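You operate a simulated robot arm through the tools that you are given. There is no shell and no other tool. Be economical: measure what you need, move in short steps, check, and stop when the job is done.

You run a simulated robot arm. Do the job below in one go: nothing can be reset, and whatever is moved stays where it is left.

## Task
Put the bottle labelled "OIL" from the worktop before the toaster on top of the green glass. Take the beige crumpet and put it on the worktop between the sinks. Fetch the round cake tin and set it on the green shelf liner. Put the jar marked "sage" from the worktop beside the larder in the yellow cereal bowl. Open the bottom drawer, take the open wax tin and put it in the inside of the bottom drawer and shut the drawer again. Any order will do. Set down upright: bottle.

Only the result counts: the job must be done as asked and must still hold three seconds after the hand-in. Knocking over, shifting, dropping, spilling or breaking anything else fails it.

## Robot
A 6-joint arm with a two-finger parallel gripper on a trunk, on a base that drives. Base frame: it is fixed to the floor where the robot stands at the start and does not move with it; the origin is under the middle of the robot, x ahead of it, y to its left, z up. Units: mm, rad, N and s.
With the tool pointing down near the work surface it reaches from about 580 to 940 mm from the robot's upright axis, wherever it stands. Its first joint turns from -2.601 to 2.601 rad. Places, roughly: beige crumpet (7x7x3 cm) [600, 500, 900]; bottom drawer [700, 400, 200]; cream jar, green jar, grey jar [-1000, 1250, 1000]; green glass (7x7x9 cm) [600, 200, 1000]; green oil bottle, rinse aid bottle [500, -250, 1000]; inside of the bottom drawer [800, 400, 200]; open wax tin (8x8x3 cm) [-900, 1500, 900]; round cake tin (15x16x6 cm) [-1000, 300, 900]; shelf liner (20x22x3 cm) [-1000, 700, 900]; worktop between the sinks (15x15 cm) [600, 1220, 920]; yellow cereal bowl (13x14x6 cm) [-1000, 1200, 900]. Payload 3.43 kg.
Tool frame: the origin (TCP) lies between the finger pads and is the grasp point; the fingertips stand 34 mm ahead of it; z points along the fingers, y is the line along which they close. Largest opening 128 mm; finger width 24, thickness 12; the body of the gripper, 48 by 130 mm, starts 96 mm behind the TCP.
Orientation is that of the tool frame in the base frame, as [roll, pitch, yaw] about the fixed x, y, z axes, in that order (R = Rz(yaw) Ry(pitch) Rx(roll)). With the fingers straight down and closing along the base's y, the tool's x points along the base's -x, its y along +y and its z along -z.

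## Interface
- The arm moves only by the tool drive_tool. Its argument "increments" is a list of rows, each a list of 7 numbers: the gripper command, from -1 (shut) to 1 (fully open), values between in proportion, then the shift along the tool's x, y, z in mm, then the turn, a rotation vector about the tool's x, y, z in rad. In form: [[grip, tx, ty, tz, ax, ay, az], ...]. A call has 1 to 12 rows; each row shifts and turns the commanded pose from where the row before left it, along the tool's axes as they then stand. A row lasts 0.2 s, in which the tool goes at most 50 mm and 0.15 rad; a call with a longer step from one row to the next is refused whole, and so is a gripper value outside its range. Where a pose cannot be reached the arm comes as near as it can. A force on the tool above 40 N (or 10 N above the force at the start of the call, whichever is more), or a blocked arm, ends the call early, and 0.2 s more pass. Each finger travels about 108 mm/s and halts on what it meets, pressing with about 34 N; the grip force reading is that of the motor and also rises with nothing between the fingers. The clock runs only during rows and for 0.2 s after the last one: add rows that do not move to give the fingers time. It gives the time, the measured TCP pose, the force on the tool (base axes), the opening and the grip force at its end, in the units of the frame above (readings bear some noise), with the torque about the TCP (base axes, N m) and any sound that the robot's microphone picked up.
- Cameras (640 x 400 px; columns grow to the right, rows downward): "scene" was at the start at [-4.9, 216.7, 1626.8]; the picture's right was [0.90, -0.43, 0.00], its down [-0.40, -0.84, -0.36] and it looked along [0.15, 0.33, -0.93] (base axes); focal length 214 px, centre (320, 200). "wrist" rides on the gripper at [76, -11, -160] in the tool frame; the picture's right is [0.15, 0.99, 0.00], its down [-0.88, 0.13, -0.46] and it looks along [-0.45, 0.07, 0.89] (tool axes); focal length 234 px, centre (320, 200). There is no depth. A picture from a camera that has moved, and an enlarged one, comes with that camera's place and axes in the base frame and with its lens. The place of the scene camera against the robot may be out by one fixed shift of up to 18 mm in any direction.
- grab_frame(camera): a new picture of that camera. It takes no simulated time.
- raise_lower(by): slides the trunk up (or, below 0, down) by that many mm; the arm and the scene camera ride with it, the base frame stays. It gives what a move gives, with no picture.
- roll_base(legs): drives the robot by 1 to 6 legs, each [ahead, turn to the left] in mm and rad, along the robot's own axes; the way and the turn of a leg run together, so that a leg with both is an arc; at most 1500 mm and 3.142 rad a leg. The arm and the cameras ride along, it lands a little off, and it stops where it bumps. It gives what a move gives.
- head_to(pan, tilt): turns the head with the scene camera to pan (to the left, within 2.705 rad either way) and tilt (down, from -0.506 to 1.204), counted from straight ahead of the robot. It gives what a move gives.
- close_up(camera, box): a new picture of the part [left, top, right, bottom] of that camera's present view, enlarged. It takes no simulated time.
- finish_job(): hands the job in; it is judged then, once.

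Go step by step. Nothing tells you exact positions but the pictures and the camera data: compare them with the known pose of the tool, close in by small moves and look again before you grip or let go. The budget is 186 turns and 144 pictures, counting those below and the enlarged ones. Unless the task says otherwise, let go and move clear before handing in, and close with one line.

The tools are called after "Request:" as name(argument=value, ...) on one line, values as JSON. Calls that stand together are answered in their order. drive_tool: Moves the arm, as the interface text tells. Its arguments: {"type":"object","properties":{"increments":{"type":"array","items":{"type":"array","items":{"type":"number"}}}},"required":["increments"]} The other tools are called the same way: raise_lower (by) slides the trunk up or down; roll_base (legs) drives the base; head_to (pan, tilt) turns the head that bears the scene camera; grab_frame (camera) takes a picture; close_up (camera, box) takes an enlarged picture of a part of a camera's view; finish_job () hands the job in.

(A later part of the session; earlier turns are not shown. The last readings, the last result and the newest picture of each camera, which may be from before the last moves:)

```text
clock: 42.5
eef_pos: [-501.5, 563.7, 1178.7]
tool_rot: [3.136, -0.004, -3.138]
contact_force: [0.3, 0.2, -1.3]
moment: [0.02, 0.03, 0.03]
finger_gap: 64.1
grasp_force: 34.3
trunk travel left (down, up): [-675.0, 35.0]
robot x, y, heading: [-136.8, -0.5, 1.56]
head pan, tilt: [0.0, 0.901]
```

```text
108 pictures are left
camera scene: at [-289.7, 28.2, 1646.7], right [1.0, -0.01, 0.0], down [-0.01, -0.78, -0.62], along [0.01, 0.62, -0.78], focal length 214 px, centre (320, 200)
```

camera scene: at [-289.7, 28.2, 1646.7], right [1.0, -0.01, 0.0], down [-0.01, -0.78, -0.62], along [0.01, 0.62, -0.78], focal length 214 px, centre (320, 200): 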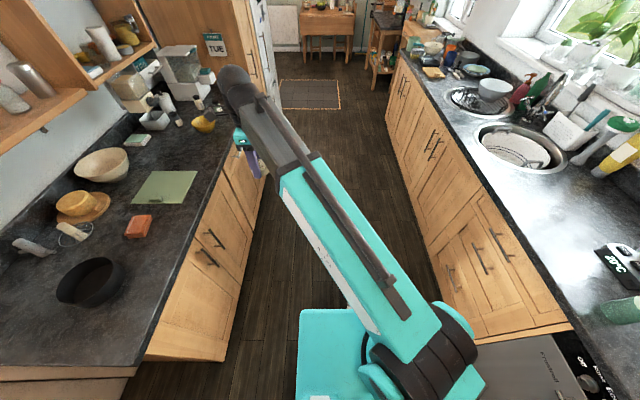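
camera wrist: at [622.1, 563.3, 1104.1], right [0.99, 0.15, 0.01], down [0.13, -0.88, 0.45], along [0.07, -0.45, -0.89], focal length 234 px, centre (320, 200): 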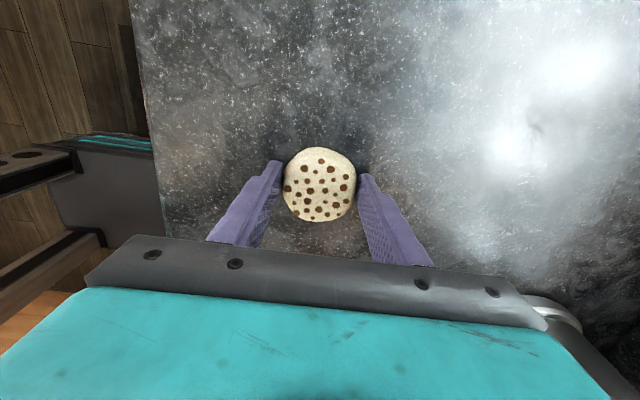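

Driving along the aisle.

Request:
roll_base(legs=[[820, 0], [0, -1.56]])

Request:
head_to(pan=0.4, tilt=0.8)

Request:
grab_frame(camera="scene")

Request:
grab_frame(camera="wrist")

```text
clock: 52.8
eef_pos: [437.4, 1178.2, 1179.2]
tool_rot: [3.137, -0.004, 1.554]
contact_force: [0.1, -0.1, -0.6]
moment: [0.01, -0.03, 0.01]
finger_gap: 63.8
grasp_force: 33.9
trunk travel left (down, up): [-675.0, 35.0]
robot x, y, heading: [-128.4, 785.4, -0.027]
head pan, tilt: [0.0, 0.901]
```

```text
clock: 53.7
eef_pos: [438.1, 1178.1, 1178.3]
tool_rot: [3.136, -0.002, 1.557]
contact_force: [-0.4, 0.2, -1.4]
moment: [-0.04, -0.01, 0.02]
finger_gap: 63.8
grasp_force: 34.0
trunk travel left (down, up): [-675.0, 35.0]
robot x, y, heading: [-134.1, 787.7, -0.028]
head pan, tilt: [0.4, 0.799]
```

```text
107 pictures are left
camera scene: at [-81.4, 985.5, 1654.4], right [0.37, -0.93, 0.0], down [-0.67, -0.26, -0.7], along [0.65, 0.26, -0.72], focal length 214 px, centre (320, 200)
```

scene: 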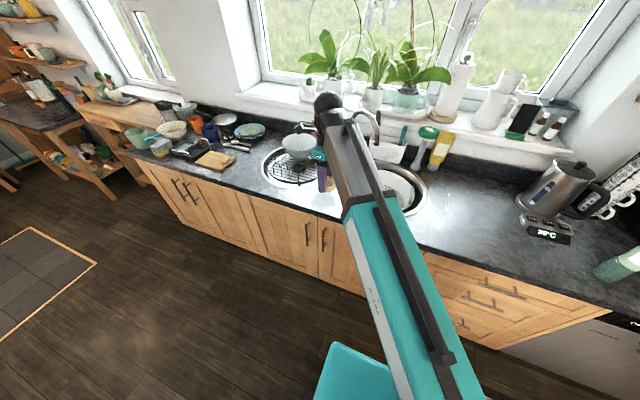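

```text
106 pictures are left
camera wrist: at [427.5, 1253.5, 1338.2], right [0.99, 0.13, 0.01], down [0.11, -0.88, 0.45], along [0.06, -0.45, -0.89], focal length 234 px, centre (320, 200)
```

wrist: 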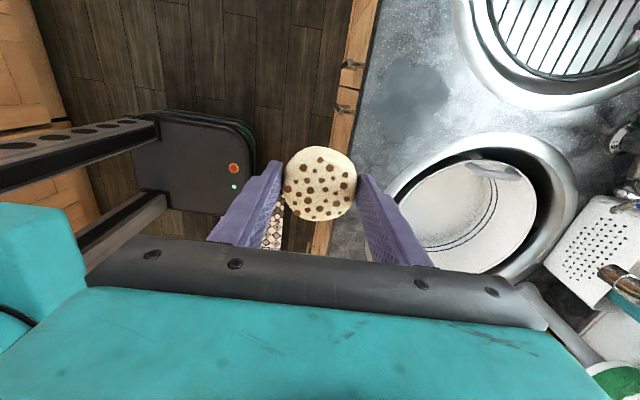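

Between the sinks there's clear worktop at around (600,1222). Moving there and lowering.

Request:
drive_tool(increments=[[-0.3, 12, 41, 0, 0, 0, 0.0], [-0.3, 11, 41, 0, 0, 0, 0], [-0.3, 11, 41, 0, 0, 0, 0], [-0.3, 11, 40, 0, 0, 0, 0], [-0.3, 0, 0, 45, 0, 0, 0], [-0.3, 0, 0, 45, 0, 0, 0], [-0.3, 0, 0, 45, 0, 0, 0], [-0.3, 0, 0, 45, 0, 0, 0], [-0.3, 0, 0, 30, 0, 0, 0], [-0.3, 0, 0, 0, 0, 0, 0]])

Request:
grab_frame(camera="wrist")

Request:
grab_frame(camera="scene")

```text
clock: 55.9
eef_pos: [605.0, 1219.9, 970.1]
tool_rot: [3.137, -0.004, 1.555]
contact_force: [-1.1, 0.2, -0.5]
moment: [-0.01, -0.01, 0.03]
finger_gap: 63.8
grasp_force: 34.2
trunk travel left (down, up): [-675.0, 35.0]
robot x, y, heading: [-132.5, 785.9, -0.025]
head pan, tilt: [0.4, 0.799]
```

```text
105 pictures are left
camera wrist: at [593.7, 1296.0, 1129.6], right [0.99, 0.13, 0.01], down [0.11, -0.88, 0.45], along [0.06, -0.45, -0.89], focal length 234 px, centre (320, 200)
```

wrist: 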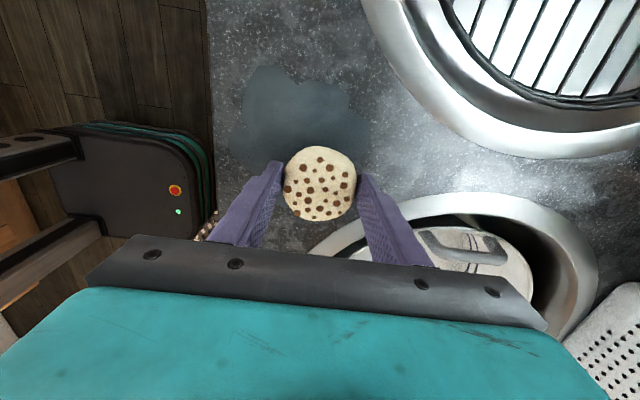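

```text
104 pictures are left
camera scene: at [-81.3, 985.1, 1654.5], right [0.37, -0.93, 0.0], down [-0.67, -0.26, -0.7], along [0.65, 0.26, -0.72], focal length 214 px, centre (320, 200)
```

scene: 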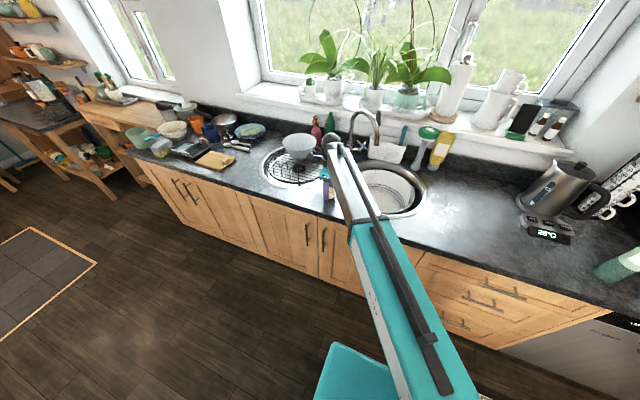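

There's a dark patch on the worktop here, maybe a puddle; let me look closer before putting it down.

Request:
close_up(camera="wrist", box=[200, 40, 440, 240])

```text
2.00 times, centred on (320, 140) of wrist
camera zoom: at [593.7, 1296.0, 1129.6], right [0.99, 0.13, 0.01], down [0.11, -0.88, 0.45], along [0.06, -0.45, -0.89], focal length 468 px, centre (320, 320)
```

zoom: 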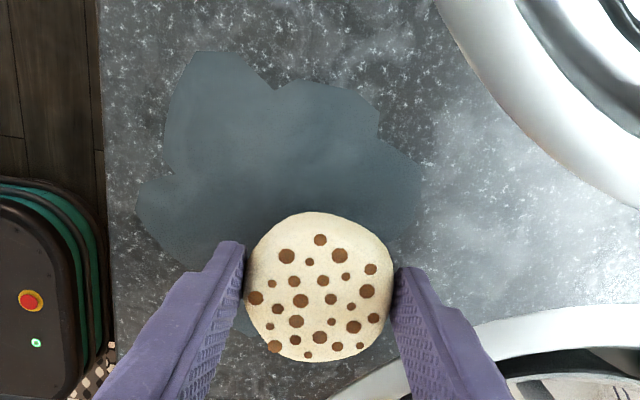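

It looks like a wet puddle spanning x 515–648. I'll use the dry spot at its far side, about (675,1228), still between the sinks.

Request:
drive_tool(increments=[[-0.3, 4, 35, 0, 0, 0, 0], [-0.3, 4, 35, 0, 0, 0, 0.0], [-0.3, 0, 0, 0, 0, 0, 0], [-0.3, 0, 0, 0, 0, 0, 0]])

Request:
close_up(camera="wrist", box=[160, 40, 480, 240])

```text
clock: 56.9
eef_pos: [673.4, 1226.4, 969.4]
tool_rot: [3.137, -0.003, 1.555]
contact_force: [0.2, 0.9, -0.5]
moment: [0.0, 0.0, -0.03]
finger_gap: 63.8
grasp_force: 34.5
trunk travel left (down, up): [-675.0, 35.0]
robot x, y, heading: [-133.8, 790.3, -0.027]
head pan, tilt: [0.4, 0.799]
```

```text
2.00 times, centred on (320, 140) of wrist
camera zoom: at [662.5, 1302.8, 1129.3], right [0.99, 0.13, 0.01], down [0.11, -0.88, 0.45], along [0.06, -0.45, -0.89], focal length 468 px, centre (320, 320)
```

zoom: 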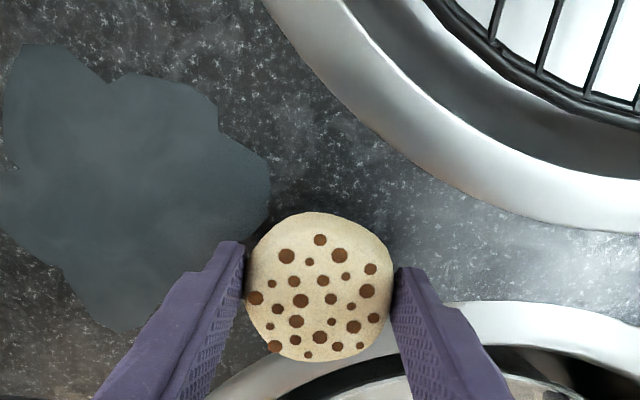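

Dry and clear of the rims. Lower to release height.

Request:
drive_tool(increments=[[-0.3, 1, 1, 15, 0, 0, 0], [-0.3, 0, 0, 9, 0, 0, 0], [-0.3, 0, 0, 1.5, 0, 0, 0], [-0.3, 0, 0, 0, 0, 0, 0]])

```text
clock: 57.9
eef_pos: [675.5, 1228.7, 944.6]
tool_rot: [3.137, -0.003, 1.554]
contact_force: [1.4, 0.3, -0.2]
moment: [-0.05, -0.02, 0.01]
finger_gap: 63.9
grasp_force: 33.9
trunk travel left (down, up): [-675.0, 35.0]
robot x, y, heading: [-131.3, 788.1, -0.023]
head pan, tilt: [0.4, 0.799]
```

At height. Release gently and rise.

Request:
drive_tool(increments=[[-0.3, 0, 0, 0.7, 0, 0, 0], [0.1, 0, 0, 0, 0, 0, 0], [0.3, 0, 0, 0, 0, 0, 0], [0.3, 0, 0, 0, 0, 0, 0], [0.3, 0, 0, -15, 0, 0, 0], [0.3, 0, 0, -40, 0, 0, 0], [1, 0, 0, -45, 0, 0, 0], [1, 0, 0, -45, 0, 0, 0], [1, 0, 0, -45, 0, 0, 0]])

Request:
grab_frame(camera="wrist")

```text
clock: 59.9
eef_pos: [671.9, 1227.0, 1134.3]
tool_rot: [3.135, -0.001, 1.557]
contact_force: [-0.3, 0.1, -0.2]
moment: [0.02, 0.01, -0.03]
finger_gap: 127.9
grasp_force: 0.0
trunk travel left (down, up): [-675.0, 35.0]
robot x, y, heading: [-131.1, 786.6, -0.028]
head pan, tilt: [0.4, 0.799]
```

```text
101 pictures are left
camera wrist: at [661.9, 1302.4, 1293.8], right [0.99, 0.13, 0.01], down [0.11, -0.88, 0.45], along [0.06, -0.45, -0.89], focal length 234 px, centre (320, 200)
```

wrist: 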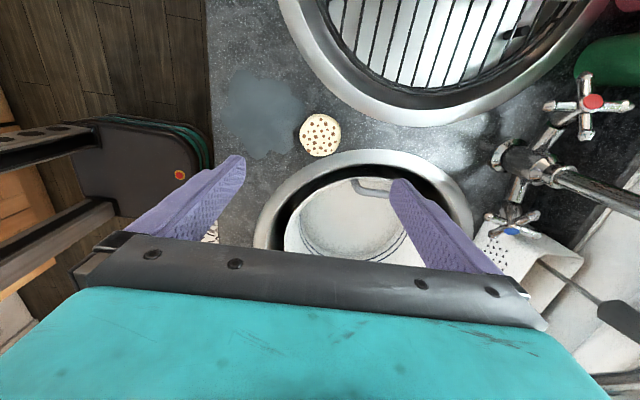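

Crumpet is on dry worktop between the sinks. Now tuck the arm and drive to the rear counter's jar side.

Request:
drive_tool(increments=[[1, -21, -39, -16, 0, 0, 0], [1, -21, -39, -16, 0, 0, 0], [1, -21, -39, -16, 0, 0, 0], [1, -21, -39, -16, 0, 0, 0], [1, -21, -39, -16, 0, 0, 0], [1, -21, -39, -16, 0, 0, 0]])

Request:
roll_base(legs=[[0, 2.1]])

Request:
head_to(pan=0.3, tilt=0.7)

Request:
grab_frame(camera="scene")

```text
clock: 61.3
eef_pos: [436.2, 1103.4, 1229.3]
tool_rot: [3.136, -0.003, 1.554]
contact_force: [0.6, 0.1, 1.2]
moment: [0.02, 0.0, -0.04]
finger_gap: 128.1
grasp_force: 0.0
trunk travel left (down, up): [-675.0, 35.0]
robot x, y, heading: [-133.0, 788.9, -0.025]
head pan, tilt: [0.4, 0.799]
```

```text
clock: 68.6
eef_pos: [-685.0, 1132.5, 1228.7]
tool_rot: [3.136, -0.001, -2.651]
contact_force: [-0.5, 0.6, -0.4]
moment: [-0.04, -0.03, 0.02]
finger_gap: 128.2
grasp_force: 0.0
trunk travel left (down, up): [-675.0, 35.0]
robot x, y, heading: [-184.3, 758.9, 2.051]
head pan, tilt: [0.4, 0.799]
```

```text
clock: 69.2
eef_pos: [-688.2, 1130.5, 1228.8]
tool_rot: [3.137, -0.002, -2.649]
contact_force: [-0.4, -0.4, -0.3]
moment: [0.01, -0.09, 0.07]
finger_gap: 127.9
grasp_force: 0.2
trunk travel left (down, up): [-675.0, 35.0]
robot x, y, heading: [-181.3, 764.0, 2.053]
head pan, tilt: [0.3, 0.7]
```

```text
100 pictures are left
camera scene: at [-356.7, 701.7, 1662.6], right [0.71, 0.7, 0.0], down [0.45, -0.46, -0.76], along [-0.54, 0.54, -0.64], focal length 214 px, centre (320, 200)
```

scene: 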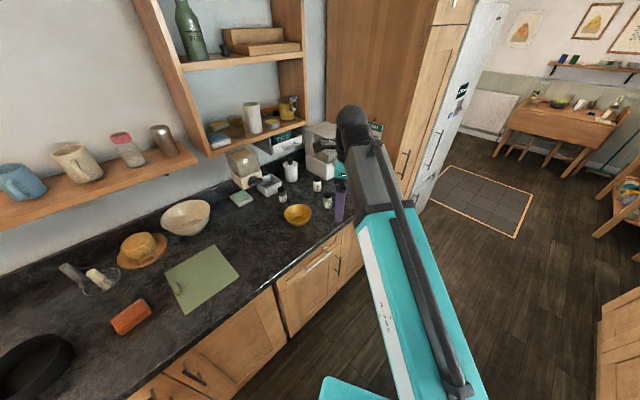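

Let me read the jar labels.

Request:
close_up(camera="scene", box=[260, 165, 350, 235])

Request:
grab_frame(camera="wrist")

```text
5.71 times, centred on (305, 200) of scene
camera zoom: at [-356.7, 701.7, 1662.6], right [0.71, 0.7, 0.0], down [0.45, -0.46, -0.76], along [-0.54, 0.54, -0.64], focal length 1226 px, centre (406, 200)
```

zoom: 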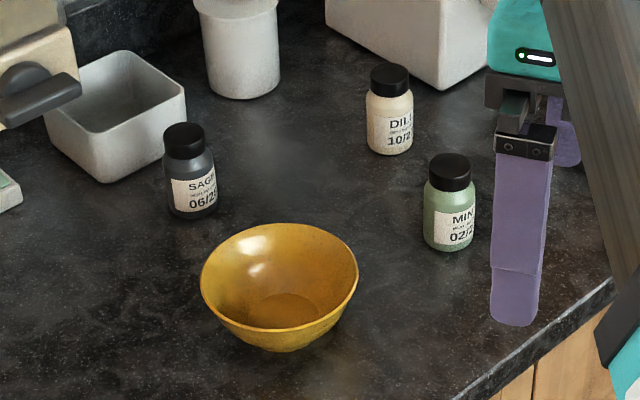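

```text
98 pictures are left
camera wrist: at [-747.9, 1086.1, 1388.8], right [-0.6, 0.8, 0.01], down [0.72, 0.53, 0.45], along [0.36, 0.28, -0.89], focal length 234 px, centre (320, 200)
```

wrist: 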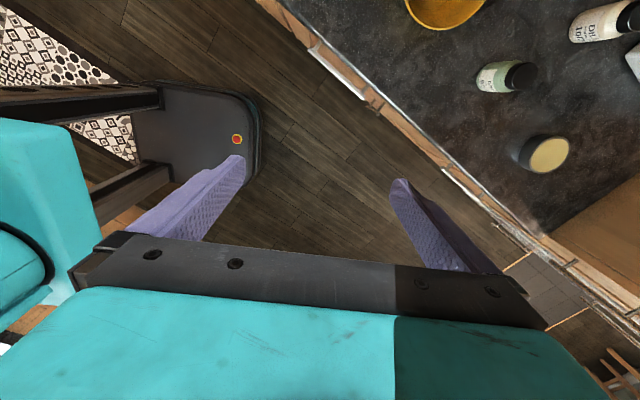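

SAGE is the grey jar at about (-1130,1195), and the bowl is near (-957,1152). I'll drive to face the rear counter at a safe distance and check the shelf above.

Request:
roll_base(legs=[[0, -0.45], [330, 0], [0, 1.54]])

Request:
head_to(pan=0.0, tilt=0.6)

Request:
grab_frame(camera="scene")

```text
clock: 78.6
eef_pos: [-750.3, 811.5, 1228.0]
tool_rot: [3.127, -0.007, -1.535]
contact_force: [0.1, -0.7, 0.3]
moment: [0.02, 0.05, 0.01]
finger_gap: 128.3
grasp_force: 0.0
trunk travel left (down, up): [-675.0, 35.0]
robot x, y, heading: [-194.1, 1055.0, -3.132]
head pan, tilt: [0.3, 0.7]
```

```text
clock: 79.4
eef_pos: [-750.9, 809.6, 1226.7]
tool_rot: [3.126, -0.007, -1.536]
contact_force: [0.8, 0.3, -0.4]
moment: [0.0, 0.0, 0.02]
finger_gap: 128.0
grasp_force: 0.1
trunk travel left (down, up): [-675.0, 35.0]
robot x, y, heading: [-196.9, 1052.8, -3.131]
head pan, tilt: [0.0, 0.6]
```

```text
97 pictures are left
camera scene: at [-220.7, 880.2, 1671.3], right [-0.01, 1.0, 0.0], down [0.57, 0.01, -0.82], along [-0.82, -0.01, -0.57], focal length 214 px, centre (320, 200)
```

scene: 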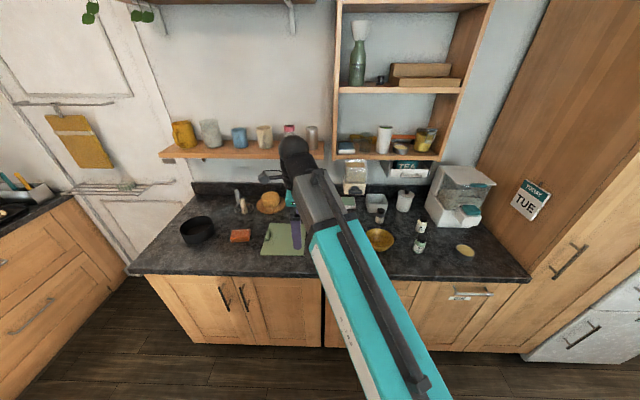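

Shelf front is around x -1245 at z 1240, clear enough of the jar. I'll come 110 mm closer and move the tool toward the jar.

Request:
roll_base(legs=[[110, 0]])

Request:
drive_tool(increments=[[1, -43, 15, 5, 0, 0, 0], [1, -43, 15, 5, 0, 0, 0], [1, -43, 15, 5, 0, 0, 0], [1, -43, 15, 10, 0, 0, 0], [1, -43, 15, 10, 0, 0, 0], [1, -43, 15, 10, 0, 0, 0], [1, -43, 15, 10, 0, 0, 0], [1, -40, 15, 15, 0, 0, 0], [1, 0, 15, 20, 0, 0, 0], [1, 0, 0, 0, 0, 0, 0]])

Request:
grab_frame(camera="wrist")

Request:
grab_frame(camera="scene")

```text
clock: 80.7
eef_pos: [-866.1, 810.9, 1226.1]
tool_rot: [3.127, -0.007, -1.537]
contact_force: [-0.3, 0.0, 0.6]
moment: [0.02, -0.05, 0.01]
finger_gap: 128.0
grasp_force: 0.0
trunk travel left (down, up): [-675.0, 35.0]
robot x, y, heading: [-309.7, 1055.8, -3.131]
head pan, tilt: [0.0, 0.6]
```

```text
clock: 82.9
eef_pos: [-1011.1, 1145.6, 1135.1]
tool_rot: [3.126, -0.006, -1.535]
contact_force: [-0.2, -0.7, -0.2]
moment: [0.03, 0.02, -0.02]
finger_gap: 127.9
grasp_force: 0.0
trunk travel left (down, up): [-675.0, 35.0]
robot x, y, heading: [-309.4, 1053.9, -3.133]
head pan, tilt: [0.0, 0.6]
```

```text
96 pictures are left
camera wrist: at [-994.7, 1071.7, 1295.6], right [-0.98, -0.18, 0.02], down [-0.15, 0.88, 0.45], along [-0.1, 0.44, -0.89], focal length 234 px, centre (320, 200)
```

wrist: 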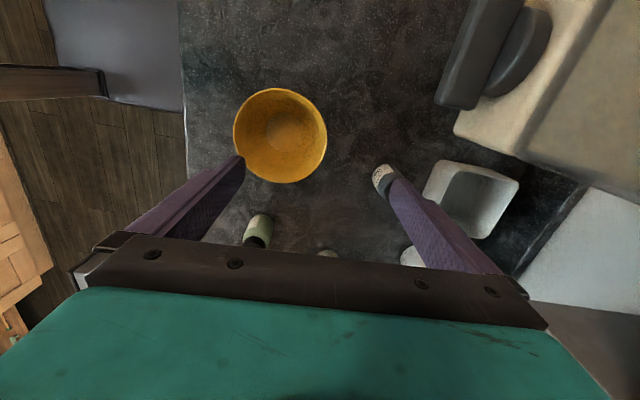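

```text
95 pictures are left
camera scene: at [-334.5, 879.2, 1671.4], right [-0.01, 1.0, 0.0], down [0.56, 0.01, -0.83], along [-0.83, -0.01, -0.56], focal length 214 px, centre (320, 200)
```

scene: 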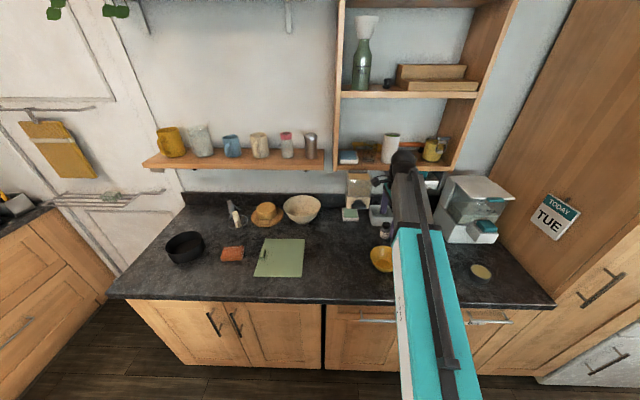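

The jar is hidden behind the right finger. I'll shift toward it at this height and look again.

Request:
drive_tool(increments=[[0.4, -5, 40, 0, 0, 0, 0], [0.4, -5, 40, 0, 0, 0, 0], [0.2, 0, 20, 20, 0, 0, 0], [0.2, 0, 0, 20, 0, 0, 0]])

Request:
grab_frame(camera="wrist")

```text
clock: 83.9
eef_pos: [-1115.3, 1153.2, 1100.1]
tool_rot: [3.123, -0.006, -1.537]
contact_force: [-5.6, 1.2, 13.6]
moment: [-1.33, -1.08, -0.52]
finger_gap: 77.1
grasp_force: 0.0
trunk travel left (down, up): [-675.0, 35.0]
robot x, y, heading: [-308.0, 1055.3, -3.131]
head pan, tilt: [0.0, 0.6]
```

```text
94 pictures are left
camera wrist: at [-1098.5, 1079.3, 1260.0], right [-0.98, -0.18, 0.02], down [-0.15, 0.88, 0.45], along [-0.1, 0.44, -0.89], focal length 234 px, centre (320, 200)
```

wrist: 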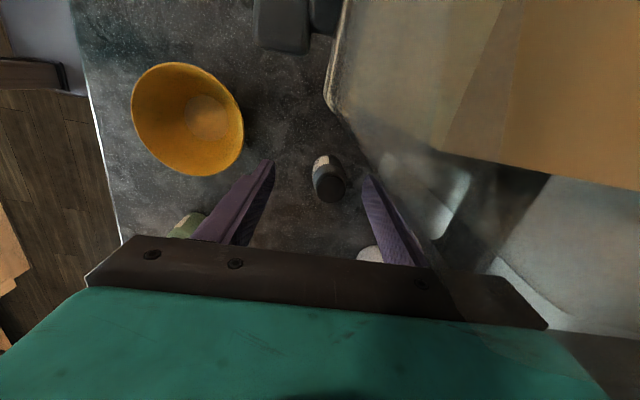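

Contact: the camera housing is touching the glass hopper of the appliance. Backing up straight away.

Request:
drive_tool(increments=[[0.2, 0, 0, -20, 0, 0, 0], [0.2, 0, 0, -20, 0, 0, 0], [0.2, 0, -20, -20, 0, 0, 0], [0.2, 0, -40, 0, 0, 0, 0], [0.2, 0, -40, 0, 0, 0, 0], [0.2, 0, -40, 0, 0, 0, 0]])

Request:
grab_frame(camera="wrist")

Request:
close_up(camera="scene", box=[300, 130, 500, 290])

```text
clock: 85.3
eef_pos: [-972.8, 1155.8, 1154.8]
tool_rot: [3.125, -0.007, -1.537]
contact_force: [-0.6, -0.6, 0.2]
moment: [-0.02, -0.02, 0.0]
finger_gap: 76.8
grasp_force: 0.0
trunk travel left (down, up): [-675.0, 35.0]
robot x, y, heading: [-310.4, 1051.5, -3.128]
head pan, tilt: [0.0, 0.6]
```

```text
93 pictures are left
camera wrist: at [-955.7, 1081.6, 1315.8], right [-0.98, -0.18, 0.02], down [-0.15, 0.88, 0.45], along [-0.1, 0.44, -0.89], focal length 234 px, centre (320, 200)
```

wrist: 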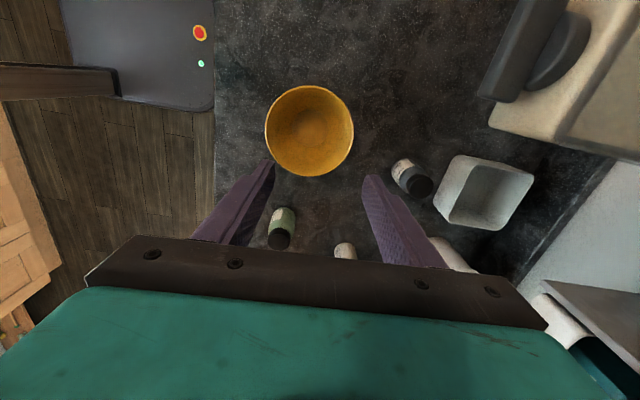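

```text
2.50 times, centred on (400, 210) of scene
camera zoom: at [-334.1, 879.3, 1671.4], right [-0.01, 1.0, 0.0], down [0.56, 0.01, -0.83], along [-0.83, -0.01, -0.56], focal length 536 px, centre (120, 175)
```

zoom: 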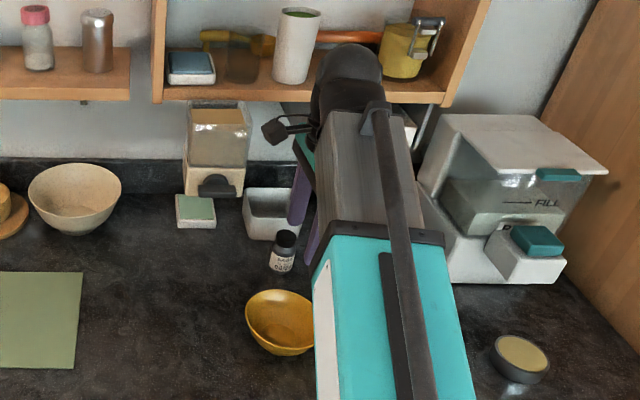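

I need to see whether the appliance shifted; comparing a same-pose full picture with the earlier one.

Request:
grab_frame(camera="scene")

Request:
close_up(camera="wrist", box=[380, 0, 640, 220])

```text
91 pictures are left
camera scene: at [-334.1, 879.3, 1671.4], right [-0.01, 1.0, 0.0], down [0.56, 0.01, -0.83], along [-0.83, -0.01, -0.56], focal length 214 px, centre (320, 200)
```

scene: 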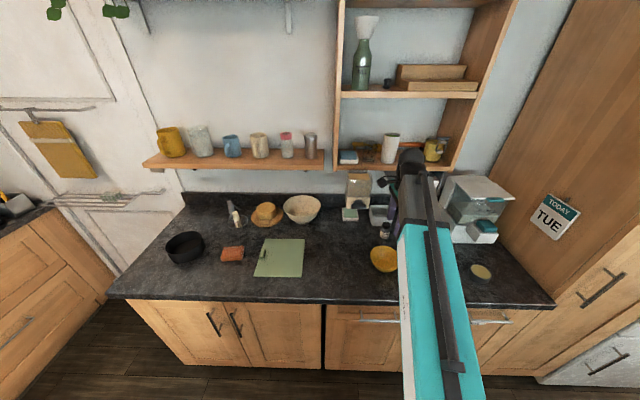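

```text
1.82 times, centred on (510, 110) of wrist
camera zoom: at [-955.7, 1081.6, 1315.8], right [-0.98, -0.18, 0.02], down [-0.15, 0.88, 0.45], along [-0.1, 0.44, -0.89], focal length 426 px, centre (-26, 364)
```

zoom: 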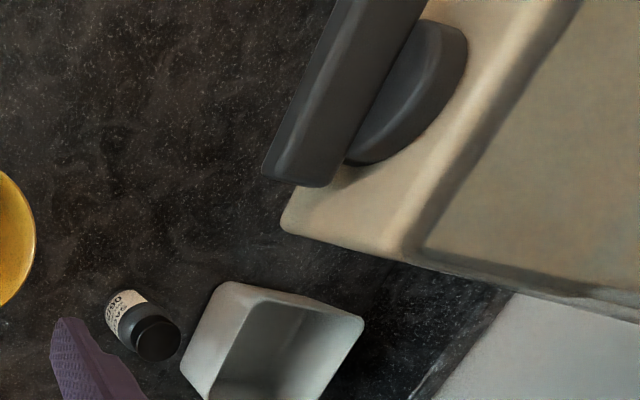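

The appliance is a dispenser hung under the shelf and looks unmoved. I'll use a different approach: fingers tilted ~25° outward with the camera on the robot side, closing along y, so the wrist stays clear of shelf and dispenser.

Request:
drive_tool(increments=[[0.2, 0, 0, 0, -0.145, 0, 0], [0.2, 0, 0, 0, -0.145, 0, 0], [0.2, 0, 0, 0, -0.145, 0, 0], [0.2, 0, 0, 0, 0, 0, -0.14], [0.2, 0, 0, 0, 0, 0, -0.14], [0.2, 0, 0, 0, 0, 0, -0.14], [0.2, 0, 0, 0, 0, 0, -0.14], [0.2, 0, 0, 0, 0, 0, 0]])

Request:
grab_frame(camera="scene")

```text
clock: 87.1
eef_pos: [-972.2, 1156.5, 1156.1]
tool_rot: [2.749, 0.227, -1.021]
contact_force: [0.1, 0.3, -0.4]
moment: [-0.01, 0.02, 0.01]
finger_gap: 76.8
grasp_force: 0.0
trunk travel left (down, up): [-675.0, 35.0]
robot x, y, heading: [-309.9, 1051.3, -3.131]
head pan, tilt: [0.0, 0.6]
```

```text
89 pictures are left
camera scene: at [-334.6, 879.3, 1671.4], right [-0.01, 1.0, 0.0], down [0.56, 0.01, -0.83], along [-0.83, -0.01, -0.56], focal length 214 px, centre (320, 200)
```

scene: 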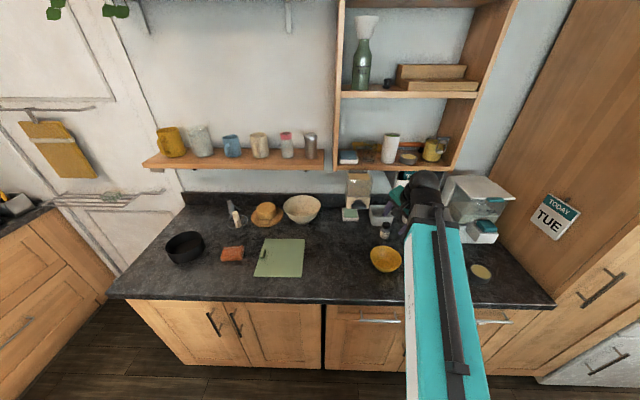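

Working. Continue the spin.

Request:
drive_tool(increments=[[0.2, 0, 0, 0, 0, 0, -0.14], [0.2, 0, 0, 0, 0, 0, -0.14], [0.2, 0, 0, 0, 0, 0, -0.14], [0.2, 0, 0, 0, 0, 0, -0.14], [0.2, 0, 0, 0, 0, 0, -0.14], [0.2, 0, 0, 0, 0, 0, -0.14], [0.2, 0, 0, 0, 0, 0, -0.137], [0.2, 0, 0, 0, 0, 0, 0]])

Request:
grab_frame(camera="wrist")

```text
clock: 88.9
eef_pos: [-973.8, 1156.8, 1156.8]
tool_rot: [3.118, 0.45, -0.005]
contact_force: [0.5, 0.0, -0.2]
moment: [-0.01, -0.02, -0.01]
finger_gap: 77.1
grasp_force: 0.0
trunk travel left (down, up): [-675.0, 35.0]
robot x, y, heading: [-309.9, 1054.3, -3.132]
head pan, tilt: [0.0, 0.6]
```

```text
88 pictures are left
camera wrist: at [-835.2, 1171.5, 1266.5], right [0.14, -0.99, -0.04], down [-0.59, -0.12, 0.8], along [-0.79, -0.08, -0.6], focal length 234 px, centre (320, 200)
```

wrist: 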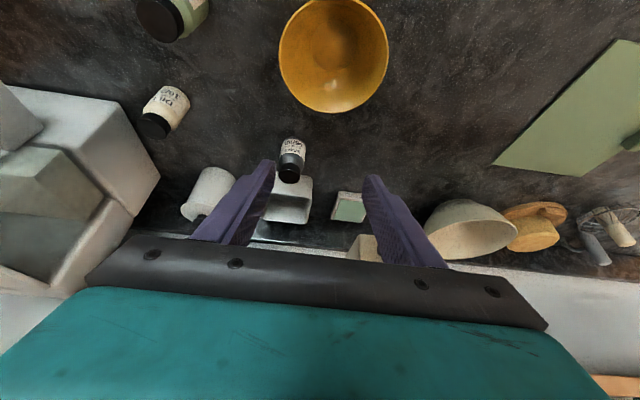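

Excellent view. The sage jar is at about (-1132,1199) with its top near z 1000, and the bowl's centre is near (-946,1154). Moving to a pre-grasp pose in line with the jar.

Request:
drive_tool(increments=[[0.2, -15.3, -10.5, 33.8, 0, 0, 0], [0.2, -15.3, -10.5, 33.8, 0, 0, 0], [0.2, -15.3, -10.5, 33.8, 0, 0, 0], [0.2, -15.3, -10.5, 33.8, 0, 0, 0], [0.2, 0, 0, 0, 0, 0, 0]])

Request:
grab_frame(camera="wrist")

```text
clock: 90.1
eef_pos: [-1087.9, 1198.1, 1059.5]
tool_rot: [3.118, 0.45, -0.006]
contact_force: [-0.6, 0.6, 0.0]
moment: [0.01, 0.02, -0.01]
finger_gap: 77.0
grasp_force: 0.1
trunk travel left (down, up): [-675.0, 35.0]
robot x, y, heading: [-311.1, 1053.6, -3.132]
head pan, tilt: [0.0, 0.6]
```

```text
87 pictures are left
camera wrist: at [-948.9, 1212.8, 1169.3], right [0.14, -0.99, -0.04], down [-0.59, -0.12, 0.8], along [-0.79, -0.08, -0.6], focal length 234 px, centre (320, 200)
```

wrist: 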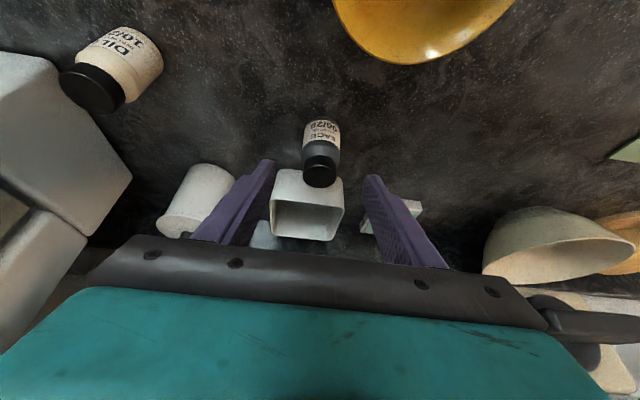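

Jar at (-1132,1197). Advancing along the finger axis.

Request:
drive_tool(increments=[[0.2, 0, 1, 33, 0, 0, 0], [0.2, 0, 0.5, 33, 0, 0, 0], [0.2, 0, 0, 22, 0, 0, 0], [0.2, 0, 0, 10, 0, 0, 0], [0.2, 0, 0, 0, 0, 0, 0]])

Request:
grab_frame(camera="wrist")

```text
clock: 91.3
eef_pos: [-1130.9, 1193.1, 970.9]
tool_rot: [3.116, 0.449, -0.008]
contact_force: [0.8, 1.0, -0.3]
moment: [0.01, 0.06, 0.0]
finger_gap: 76.9
grasp_force: 0.1
trunk travel left (down, up): [-675.0, 35.0]
robot x, y, heading: [-308.3, 1052.2, -3.136]
head pan, tilt: [0.0, 0.6]
```

```text
86 pictures are left
camera wrist: at [-991.9, 1207.5, 1081.4], right [0.14, -0.99, -0.04], down [-0.59, -0.12, 0.8], along [-0.79, -0.08, -0.6], focal length 234 px, centre (320, 200)
```

wrist: 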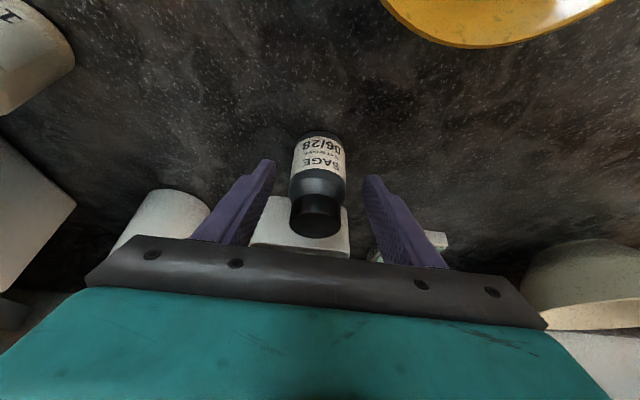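

Jar is centred between the fingers. Closing, then a small lift.

Request:
drive_tool(increments=[[-0.2, 0, 0, 0, 0, 0, 0], [-0.5, 0, 0, 0, 0, 0, 0], [-1, 0, 0, 0, 0, 0, 0], [-1, 0, 0, 0, 0, 0, 0], [-1, 0, 0, 0, 0, 0, 0]])

Request:
drive_tool(increments=[[-1, -4.3, 0, -9, 0, 0, 0], [-1, -8.7, 0, -18, 0, 0, 0], [-1, -17, 0, -36, 0, 0, 0], [-1, 0, 0, 0, 0, 0, 0]])

Request:
grab_frame(camera="wrist")

```text
clock: 92.5
eef_pos: [-1129.1, 1193.6, 970.4]
tool_rot: [3.117, 0.45, -0.007]
contact_force: [1.1, -0.2, 0.0]
moment: [0.03, 0.0, -0.03]
finger_gap: 44.9
grasp_force: 34.0
trunk travel left (down, up): [-675.0, 35.0]
robot x, y, heading: [-312.2, 1051.7, -3.131]
head pan, tilt: [0.0, 0.6]
```

```text
clock: 93.5
eef_pos: [-1131.6, 1194.0, 1041.5]
tool_rot: [3.118, 0.451, -0.006]
contact_force: [0.8, -0.4, -0.3]
moment: [0.01, -0.03, -0.02]
finger_gap: 44.2
grasp_force: 33.8
trunk travel left (down, up): [-675.0, 35.0]
robot x, y, heading: [-305.6, 1052.8, -3.132]
head pan, tilt: [0.0, 0.6]
```

```text
85 pictures are left
camera wrist: at [-992.7, 1208.8, 1151.4], right [0.14, -0.99, -0.04], down [-0.59, -0.12, 0.8], along [-0.79, -0.08, -0.6], focal length 234 px, centre (320, 200)
```

wrist: 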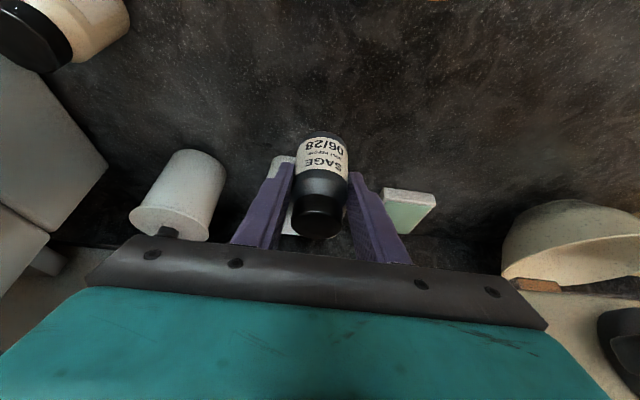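

Jar held. Carry it up and over the bowl.

Request:
drive_tool(increments=[[-1, -10, 0, -22, 0, 0, 0], [-1, -17, 0, -36, 0, 0, 0], [-1, 40.9, 9, -9.2, 0, 0, 0], [-1, 40.9, 10, -9.2, 0, 0, 0], [-1, 40.9, 10, -9.2, 0, 0, 0], [-1, 40.9, 10, -9.2, 0, 0, 0], [-1, 0, 0, 0, 0, 0, 0]])

Request:
grab_frame(camera="wrist")

Request:
close_up(camera="scene", box=[320, 180, 480, 300])

```text
clock: 95.1
eef_pos: [-970.2, 1159.0, 1067.8]
tool_rot: [3.117, 0.446, -0.007]
contact_force: [-0.6, 0.5, -1.6]
moment: [0.02, 0.0, -0.01]
finger_gap: 44.6
grasp_force: 34.0
out of reach, approached as far as the arm can: row 6
trunk travel left (down, up): [-675.0, 35.0]
robot x, y, heading: [-310.1, 1055.3, -3.128]
head pan, tilt: [0.0, 0.6]
```

```text
84 pictures are left
camera wrist: at [-832.4, 1173.5, 1179.4], right [0.14, -0.99, -0.04], down [-0.6, -0.11, 0.79], along [-0.79, -0.08, -0.61], focal length 234 px, centre (320, 200)
```

wrist: 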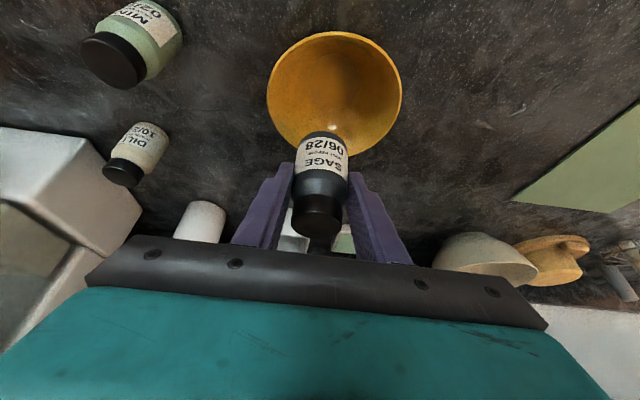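

```text
3.33 times, centred on (400, 240) of scene
camera zoom: at [-334.8, 879.3, 1671.4], right [-0.01, 1.0, 0.0], down [0.56, 0.01, -0.83], along [-0.83, -0.01, -0.56], focal length 715 px, centre (53, 67)
```

zoom: 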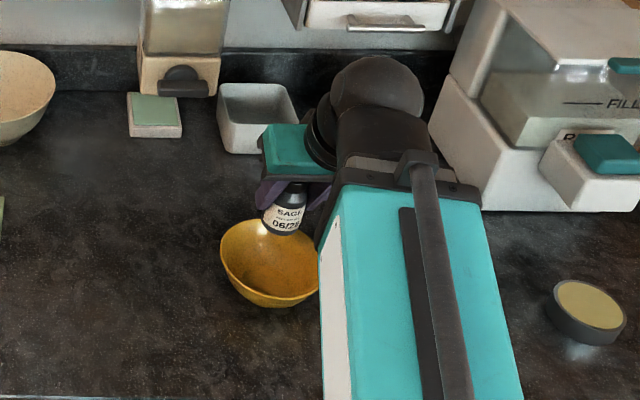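

Bowl centre is (-956,1154). Adjust above it and lower partway.

Request:
drive_tool(increments=[[-1, 13.5, 4, -6.5, 0, 0, 0], [-1, 8.7, 0, 18, 0, 0, 0], [-1, 0, 0, 0, 0, 0, 0]])

Request:
grab_frame(camera="wrist")

```text
clock: 95.9
eef_pos: [-974.9, 1159.1, 1049.4]
tool_rot: [3.118, 0.449, -0.008]
contact_force: [-0.1, 0.0, -1.1]
moment: [0.01, -0.02, -0.01]
finger_gap: 44.7
grasp_force: 33.7
out of reach, approached as far as the arm can: row 1, 2
trunk travel left (down, up): [-675.0, 35.0]
robot x, y, heading: [-308.1, 1055.1, -3.139]
head pan, tilt: [0.0, 0.6]
```

```text
82 pictures are left
camera wrist: at [-835.8, 1172.9, 1160.4], right [0.14, -0.99, -0.04], down [-0.6, -0.12, 0.8], along [-0.79, -0.08, -0.61], focal length 234 px, centre (320, 200)
```

wrist: 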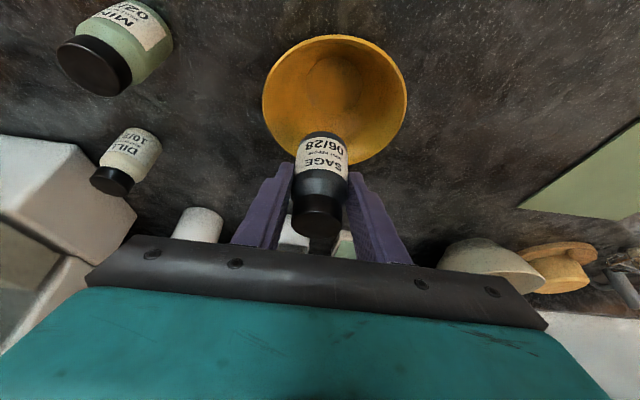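

Too near for the arm; raise the trunk slightly and back the base off 90 mm.

Request:
raise_lower(by=32)

Request:
roll_base(legs=[[-90, 0]])

Request:
drive_tool(increments=[[-1, 0, 0, 0, 0, 0, 0]])

```text
clock: 96.7
eef_pos: [-974.3, 1157.4, 1082.3]
tool_rot: [3.118, 0.447, -0.007]
contact_force: [-0.4, -0.1, -1.0]
moment: [0.02, 0.0, -0.01]
finger_gap: 44.6
grasp_force: 33.9
trunk travel left (down, up): [-707.0, 3.0]
robot x, y, heading: [-310.4, 1053.8, -3.135]
head pan, tilt: [0.0, 0.6]
```

```text
clock: 97.8
eef_pos: [-879.1, 1158.9, 1083.0]
tool_rot: [3.118, 0.449, -0.008]
contact_force: [0.4, 1.0, -0.5]
moment: [0.01, 0.04, 0.04]
finger_gap: 44.7
grasp_force: 33.8
trunk travel left (down, up): [-707.0, 3.0]
robot x, y, heading: [-219.8, 1052.5, -3.135]
head pan, tilt: [0.0, 0.6]
```

```text
clock: 98.2
eef_pos: [-880.9, 1159.7, 1081.6]
tool_rot: [3.118, 0.45, -0.006]
contact_force: [0.4, 0.4, -0.2]
moment: [0.04, 0.01, 0.02]
finger_gap: 44.5
grasp_force: 34.0
trunk travel left (down, up): [-707.0, 3.0]
robot x, y, heading: [-217.6, 1053.7, -3.133]
head pan, tilt: [0.0, 0.6]
```

Now extend back over the bowl.

Request:
drive_tool(increments=[[-1, -29, 2, 25, 0, 0, 0], [-1, -29, 2.5, 25, 0, 0, 0], [-1, 0, 0, 0, 0, 0, 0]])

Request:
grab_frame(camera="wrist")

```text
clock: 99.0
eef_pos: [-954.8, 1153.9, 1063.3]
tool_rot: [3.116, 0.447, -0.006]
contact_force: [-0.4, -0.8, -1.7]
moment: [0.0, -0.03, -0.01]
finger_gap: 44.6
grasp_force: 33.9
trunk travel left (down, up): [-707.0, 3.0]
robot x, y, heading: [-216.7, 1054.3, -3.132]
head pan, tilt: [0.0, 0.6]
```

```text
81 pictures are left
camera wrist: at [-816.3, 1168.1, 1173.4], right [0.14, -0.99, -0.04], down [-0.6, -0.11, 0.8], along [-0.79, -0.08, -0.61], focal length 234 px, centre (320, 200)
```

wrist: 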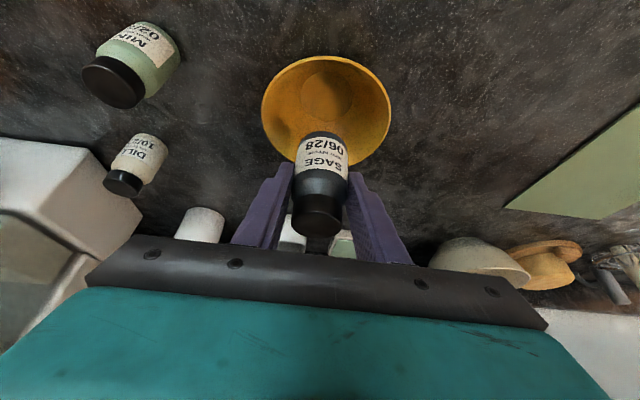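

Centred over the bowl. Lowering vertically.

Request:
drive_tool(increments=[[-1, 13, -0.5, 27, 0, 0, 0], [-1, 13, -0.5, 27, 0, 0, 0], [-1, 4, 0, 8, 0, 0, 0], [-1, 0, 0, 0, 0, 0, 0]])

Request:
grab_frame(camera="wrist")

Request:
close_up(camera="scene", box=[320, 160, 480, 280])

```text
clock: 100.0
eef_pos: [-955.2, 1154.0, 993.7]
tool_rot: [3.113, 0.449, -0.006]
contact_force: [0.2, 0.4, -1.0]
moment: [-0.01, -0.03, -0.02]
finger_gap: 44.4
grasp_force: 33.5
trunk travel left (down, up): [-707.0, 3.0]
robot x, y, heading: [-218.6, 1051.9, -3.131]
head pan, tilt: [0.0, 0.6]
```

```text
80 pictures are left
camera wrist: at [-817.7, 1168.3, 1104.3], right [0.14, -0.99, -0.04], down [-0.6, -0.11, 0.8], along [-0.79, -0.08, -0.61], focal length 234 px, centre (320, 200)
```

wrist: 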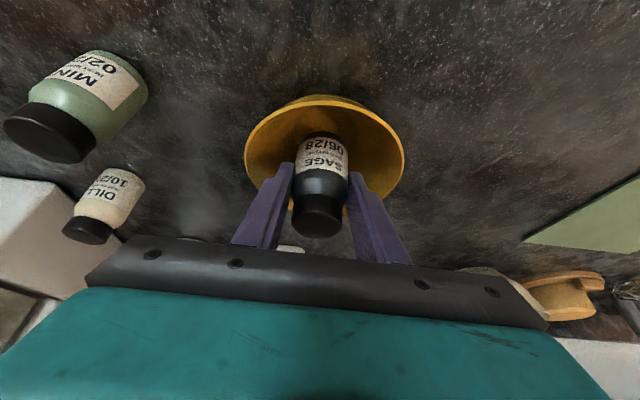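

```text
3.33 times, centred on (400, 220) of scene
camera zoom: at [-242.9, 880.3, 1703.4], right [-0.01, 1.0, 0.0], down [0.56, 0.01, -0.83], along [-0.83, -0.01, -0.56], focal length 715 px, centre (53, 133)
```

zoom: 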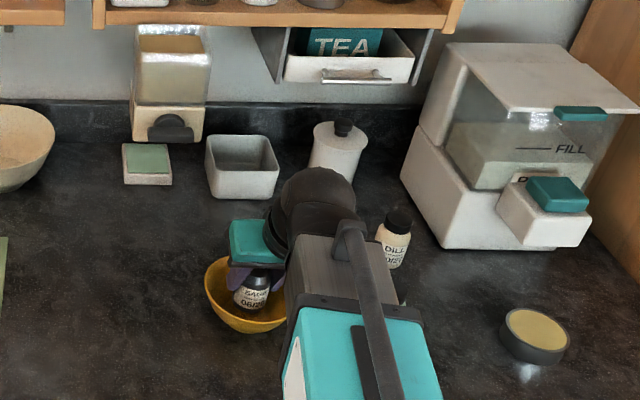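

Jar is inside the bowl. Lowering in small steps until contact.

Request:
drive_tool(increments=[[-1, 2.2, 0, 4.5, 0, 0, 0], [-1, 1.3, 0, 2.7, 0, 0, 0], [-1, 0.9, 0, 1.8, 0, 0, 0], [-1, 0, 0, 0, 0, 0, 0]])

Request:
drive_tool(increments=[[-1, 0.9, 0, 1.8, 0, 0, 0], [-1, 0.9, 0, 1.8, 0, 0, 0], [-1, 0, 0, 0, 0, 0, 0]])

```text
clock: 101.0
eef_pos: [-955.2, 1153.2, 983.8]
tool_rot: [3.118, 0.448, -0.007]
contact_force: [-0.9, 0.0, 0.3]
moment: [0.01, -0.03, 0.02]
finger_gap: 44.7
grasp_force: 33.6
trunk travel left (down, up): [-707.0, 3.0]
robot x, y, heading: [-217.4, 1052.5, -3.136]
head pan, tilt: [0.0, 0.6]
```

```text
clock: 101.8
eef_pos: [-955.2, 1154.4, 978.2]
tool_rot: [3.117, 0.448, -0.008]
contact_force: [0.4, 0.8, -1.2]
moment: [-0.02, -0.02, 0.0]
finger_gap: 44.6
grasp_force: 33.5
trunk travel left (down, up): [-707.0, 3.0]
robot x, y, heading: [-217.3, 1058.0, -3.13]
head pan, tilt: [0.0, 0.6]
```

Request:
drive_tool(increments=[[-1, 0.7, 0, 1.4, 0, 0, 0], [-1, 0.7, 0, 1.4, 0, 0, 0], [-1, 0, 0, 0, 0, 0, 0]])

```text
clock: 102.6
eef_pos: [-955.0, 1153.5, 977.0]
tool_rot: [3.117, 0.45, -0.006]
contact_force: [-2.6, -3.4, 17.1]
moment: [0.05, 0.28, 0.09]
finger_gap: 44.3
grasp_force: 34.5
trunk travel left (down, up): [-707.0, 3.0]
robot x, y, heading: [-217.3, 1055.2, -3.13]
head pan, tilt: [0.0, 0.6]
```

Contact made. Release slightly and withdraw along the finger axis.

Request:
drive_tool(increments=[[-1, -0.5, 0, -1, 0, 0, 0], [-0.15, 0, 0, 0, 0, 0, 0], [-0.05, 0, 0, 0, 0, 0, 0], [-0.05, 0, 0, 0, 0, 0, 0], [-0.05, 0, 0, -15, 0, 0, 0], [-0.05, 0, 0, -30, 0, 0, 0], [-0.05, 0, 0, -40, 0, 0, 0], [-0.05, 0, 0, -40, 0, 0, 0], [-0.05, 0, 0, 0, 0, 0, 0]])

Request:
grab_frame(camera="wrist")

Request:
grab_frame(camera="scene")

```text
clock: 104.6
eef_pos: [-900.4, 1157.8, 1089.4]
tool_rot: [3.115, 0.448, -0.008]
contact_force: [-0.2, 0.3, -1.0]
moment: [0.01, 0.0, -0.01]
finger_gap: 60.9
grasp_force: 0.0
trunk travel left (down, up): [-707.0, 3.0]
robot x, y, heading: [-217.6, 1056.1, -3.133]
head pan, tilt: [0.0, 0.6]
```

```text
78 pictures are left
camera wrist: at [-763.0, 1171.4, 1200.3], right [0.14, -0.99, -0.04], down [-0.6, -0.11, 0.79], along [-0.79, -0.08, -0.61], focal length 234 px, centre (320, 200)
```

wrist: 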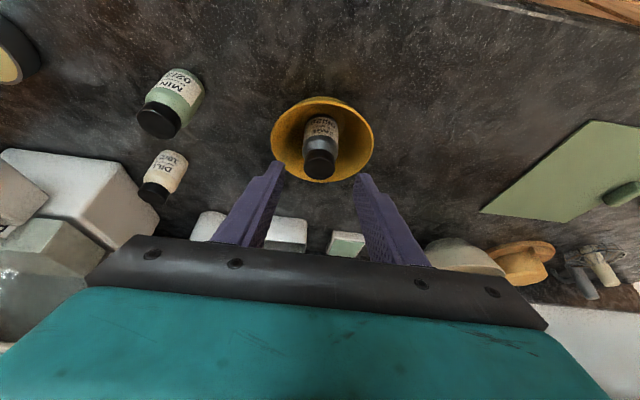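

```text
77 pictures are left
camera scene: at [-243.0, 880.3, 1703.4], right [-0.01, 1.0, 0.0], down [0.56, 0.01, -0.83], along [-0.82, -0.01, -0.56], focal length 214 px, centre (320, 200)
```

scene: 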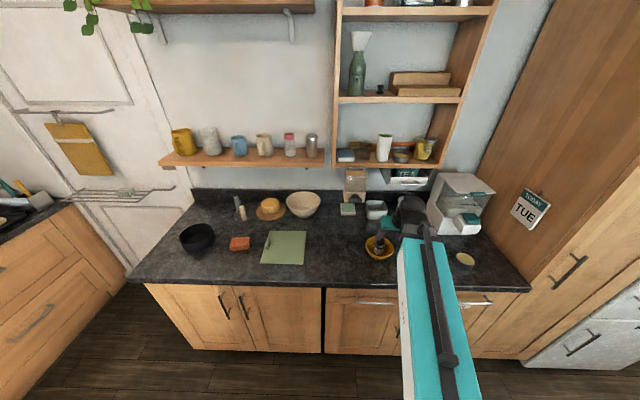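

The sage jar stands in the bowl. Next the cake tin; let me look closely at liner and tin.

Request:
close_up(camera="scene", box=[160, 190, 330, 290])

Request:
close_up(camera="wrist", box=[470, 100, 640, 300])

```text
3.76 times, centred on (245, 240) of scene
camera zoom: at [-243.0, 880.3, 1703.4], right [-0.01, 1.0, 0.0], down [0.56, 0.01, -0.83], along [-0.82, -0.01, -0.56], focal length 807 px, centre (602, 49)
```

zoom: 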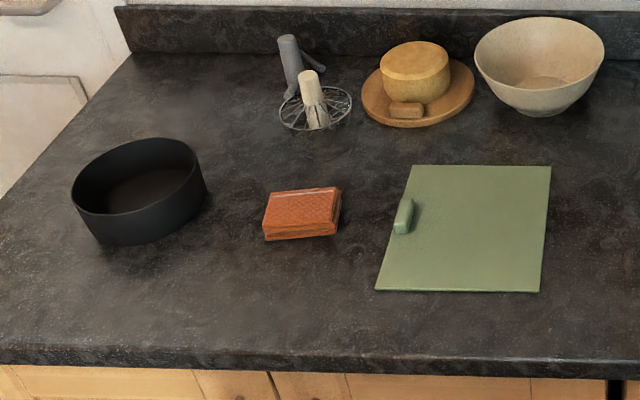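

```text
2.00 times, centred on (555, 200) of wrist
camera zoom: at [-763.0, 1171.4, 1200.3], right [0.14, -0.99, -0.04], down [-0.6, -0.11, 0.79], along [-0.79, -0.08, -0.61], focal length 468 px, centre (-150, 200)
```

zoom: 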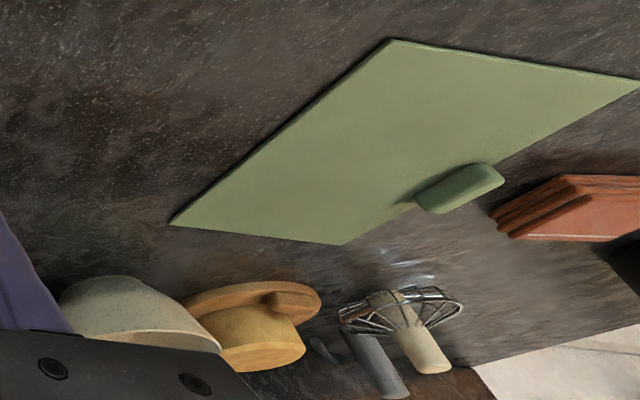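

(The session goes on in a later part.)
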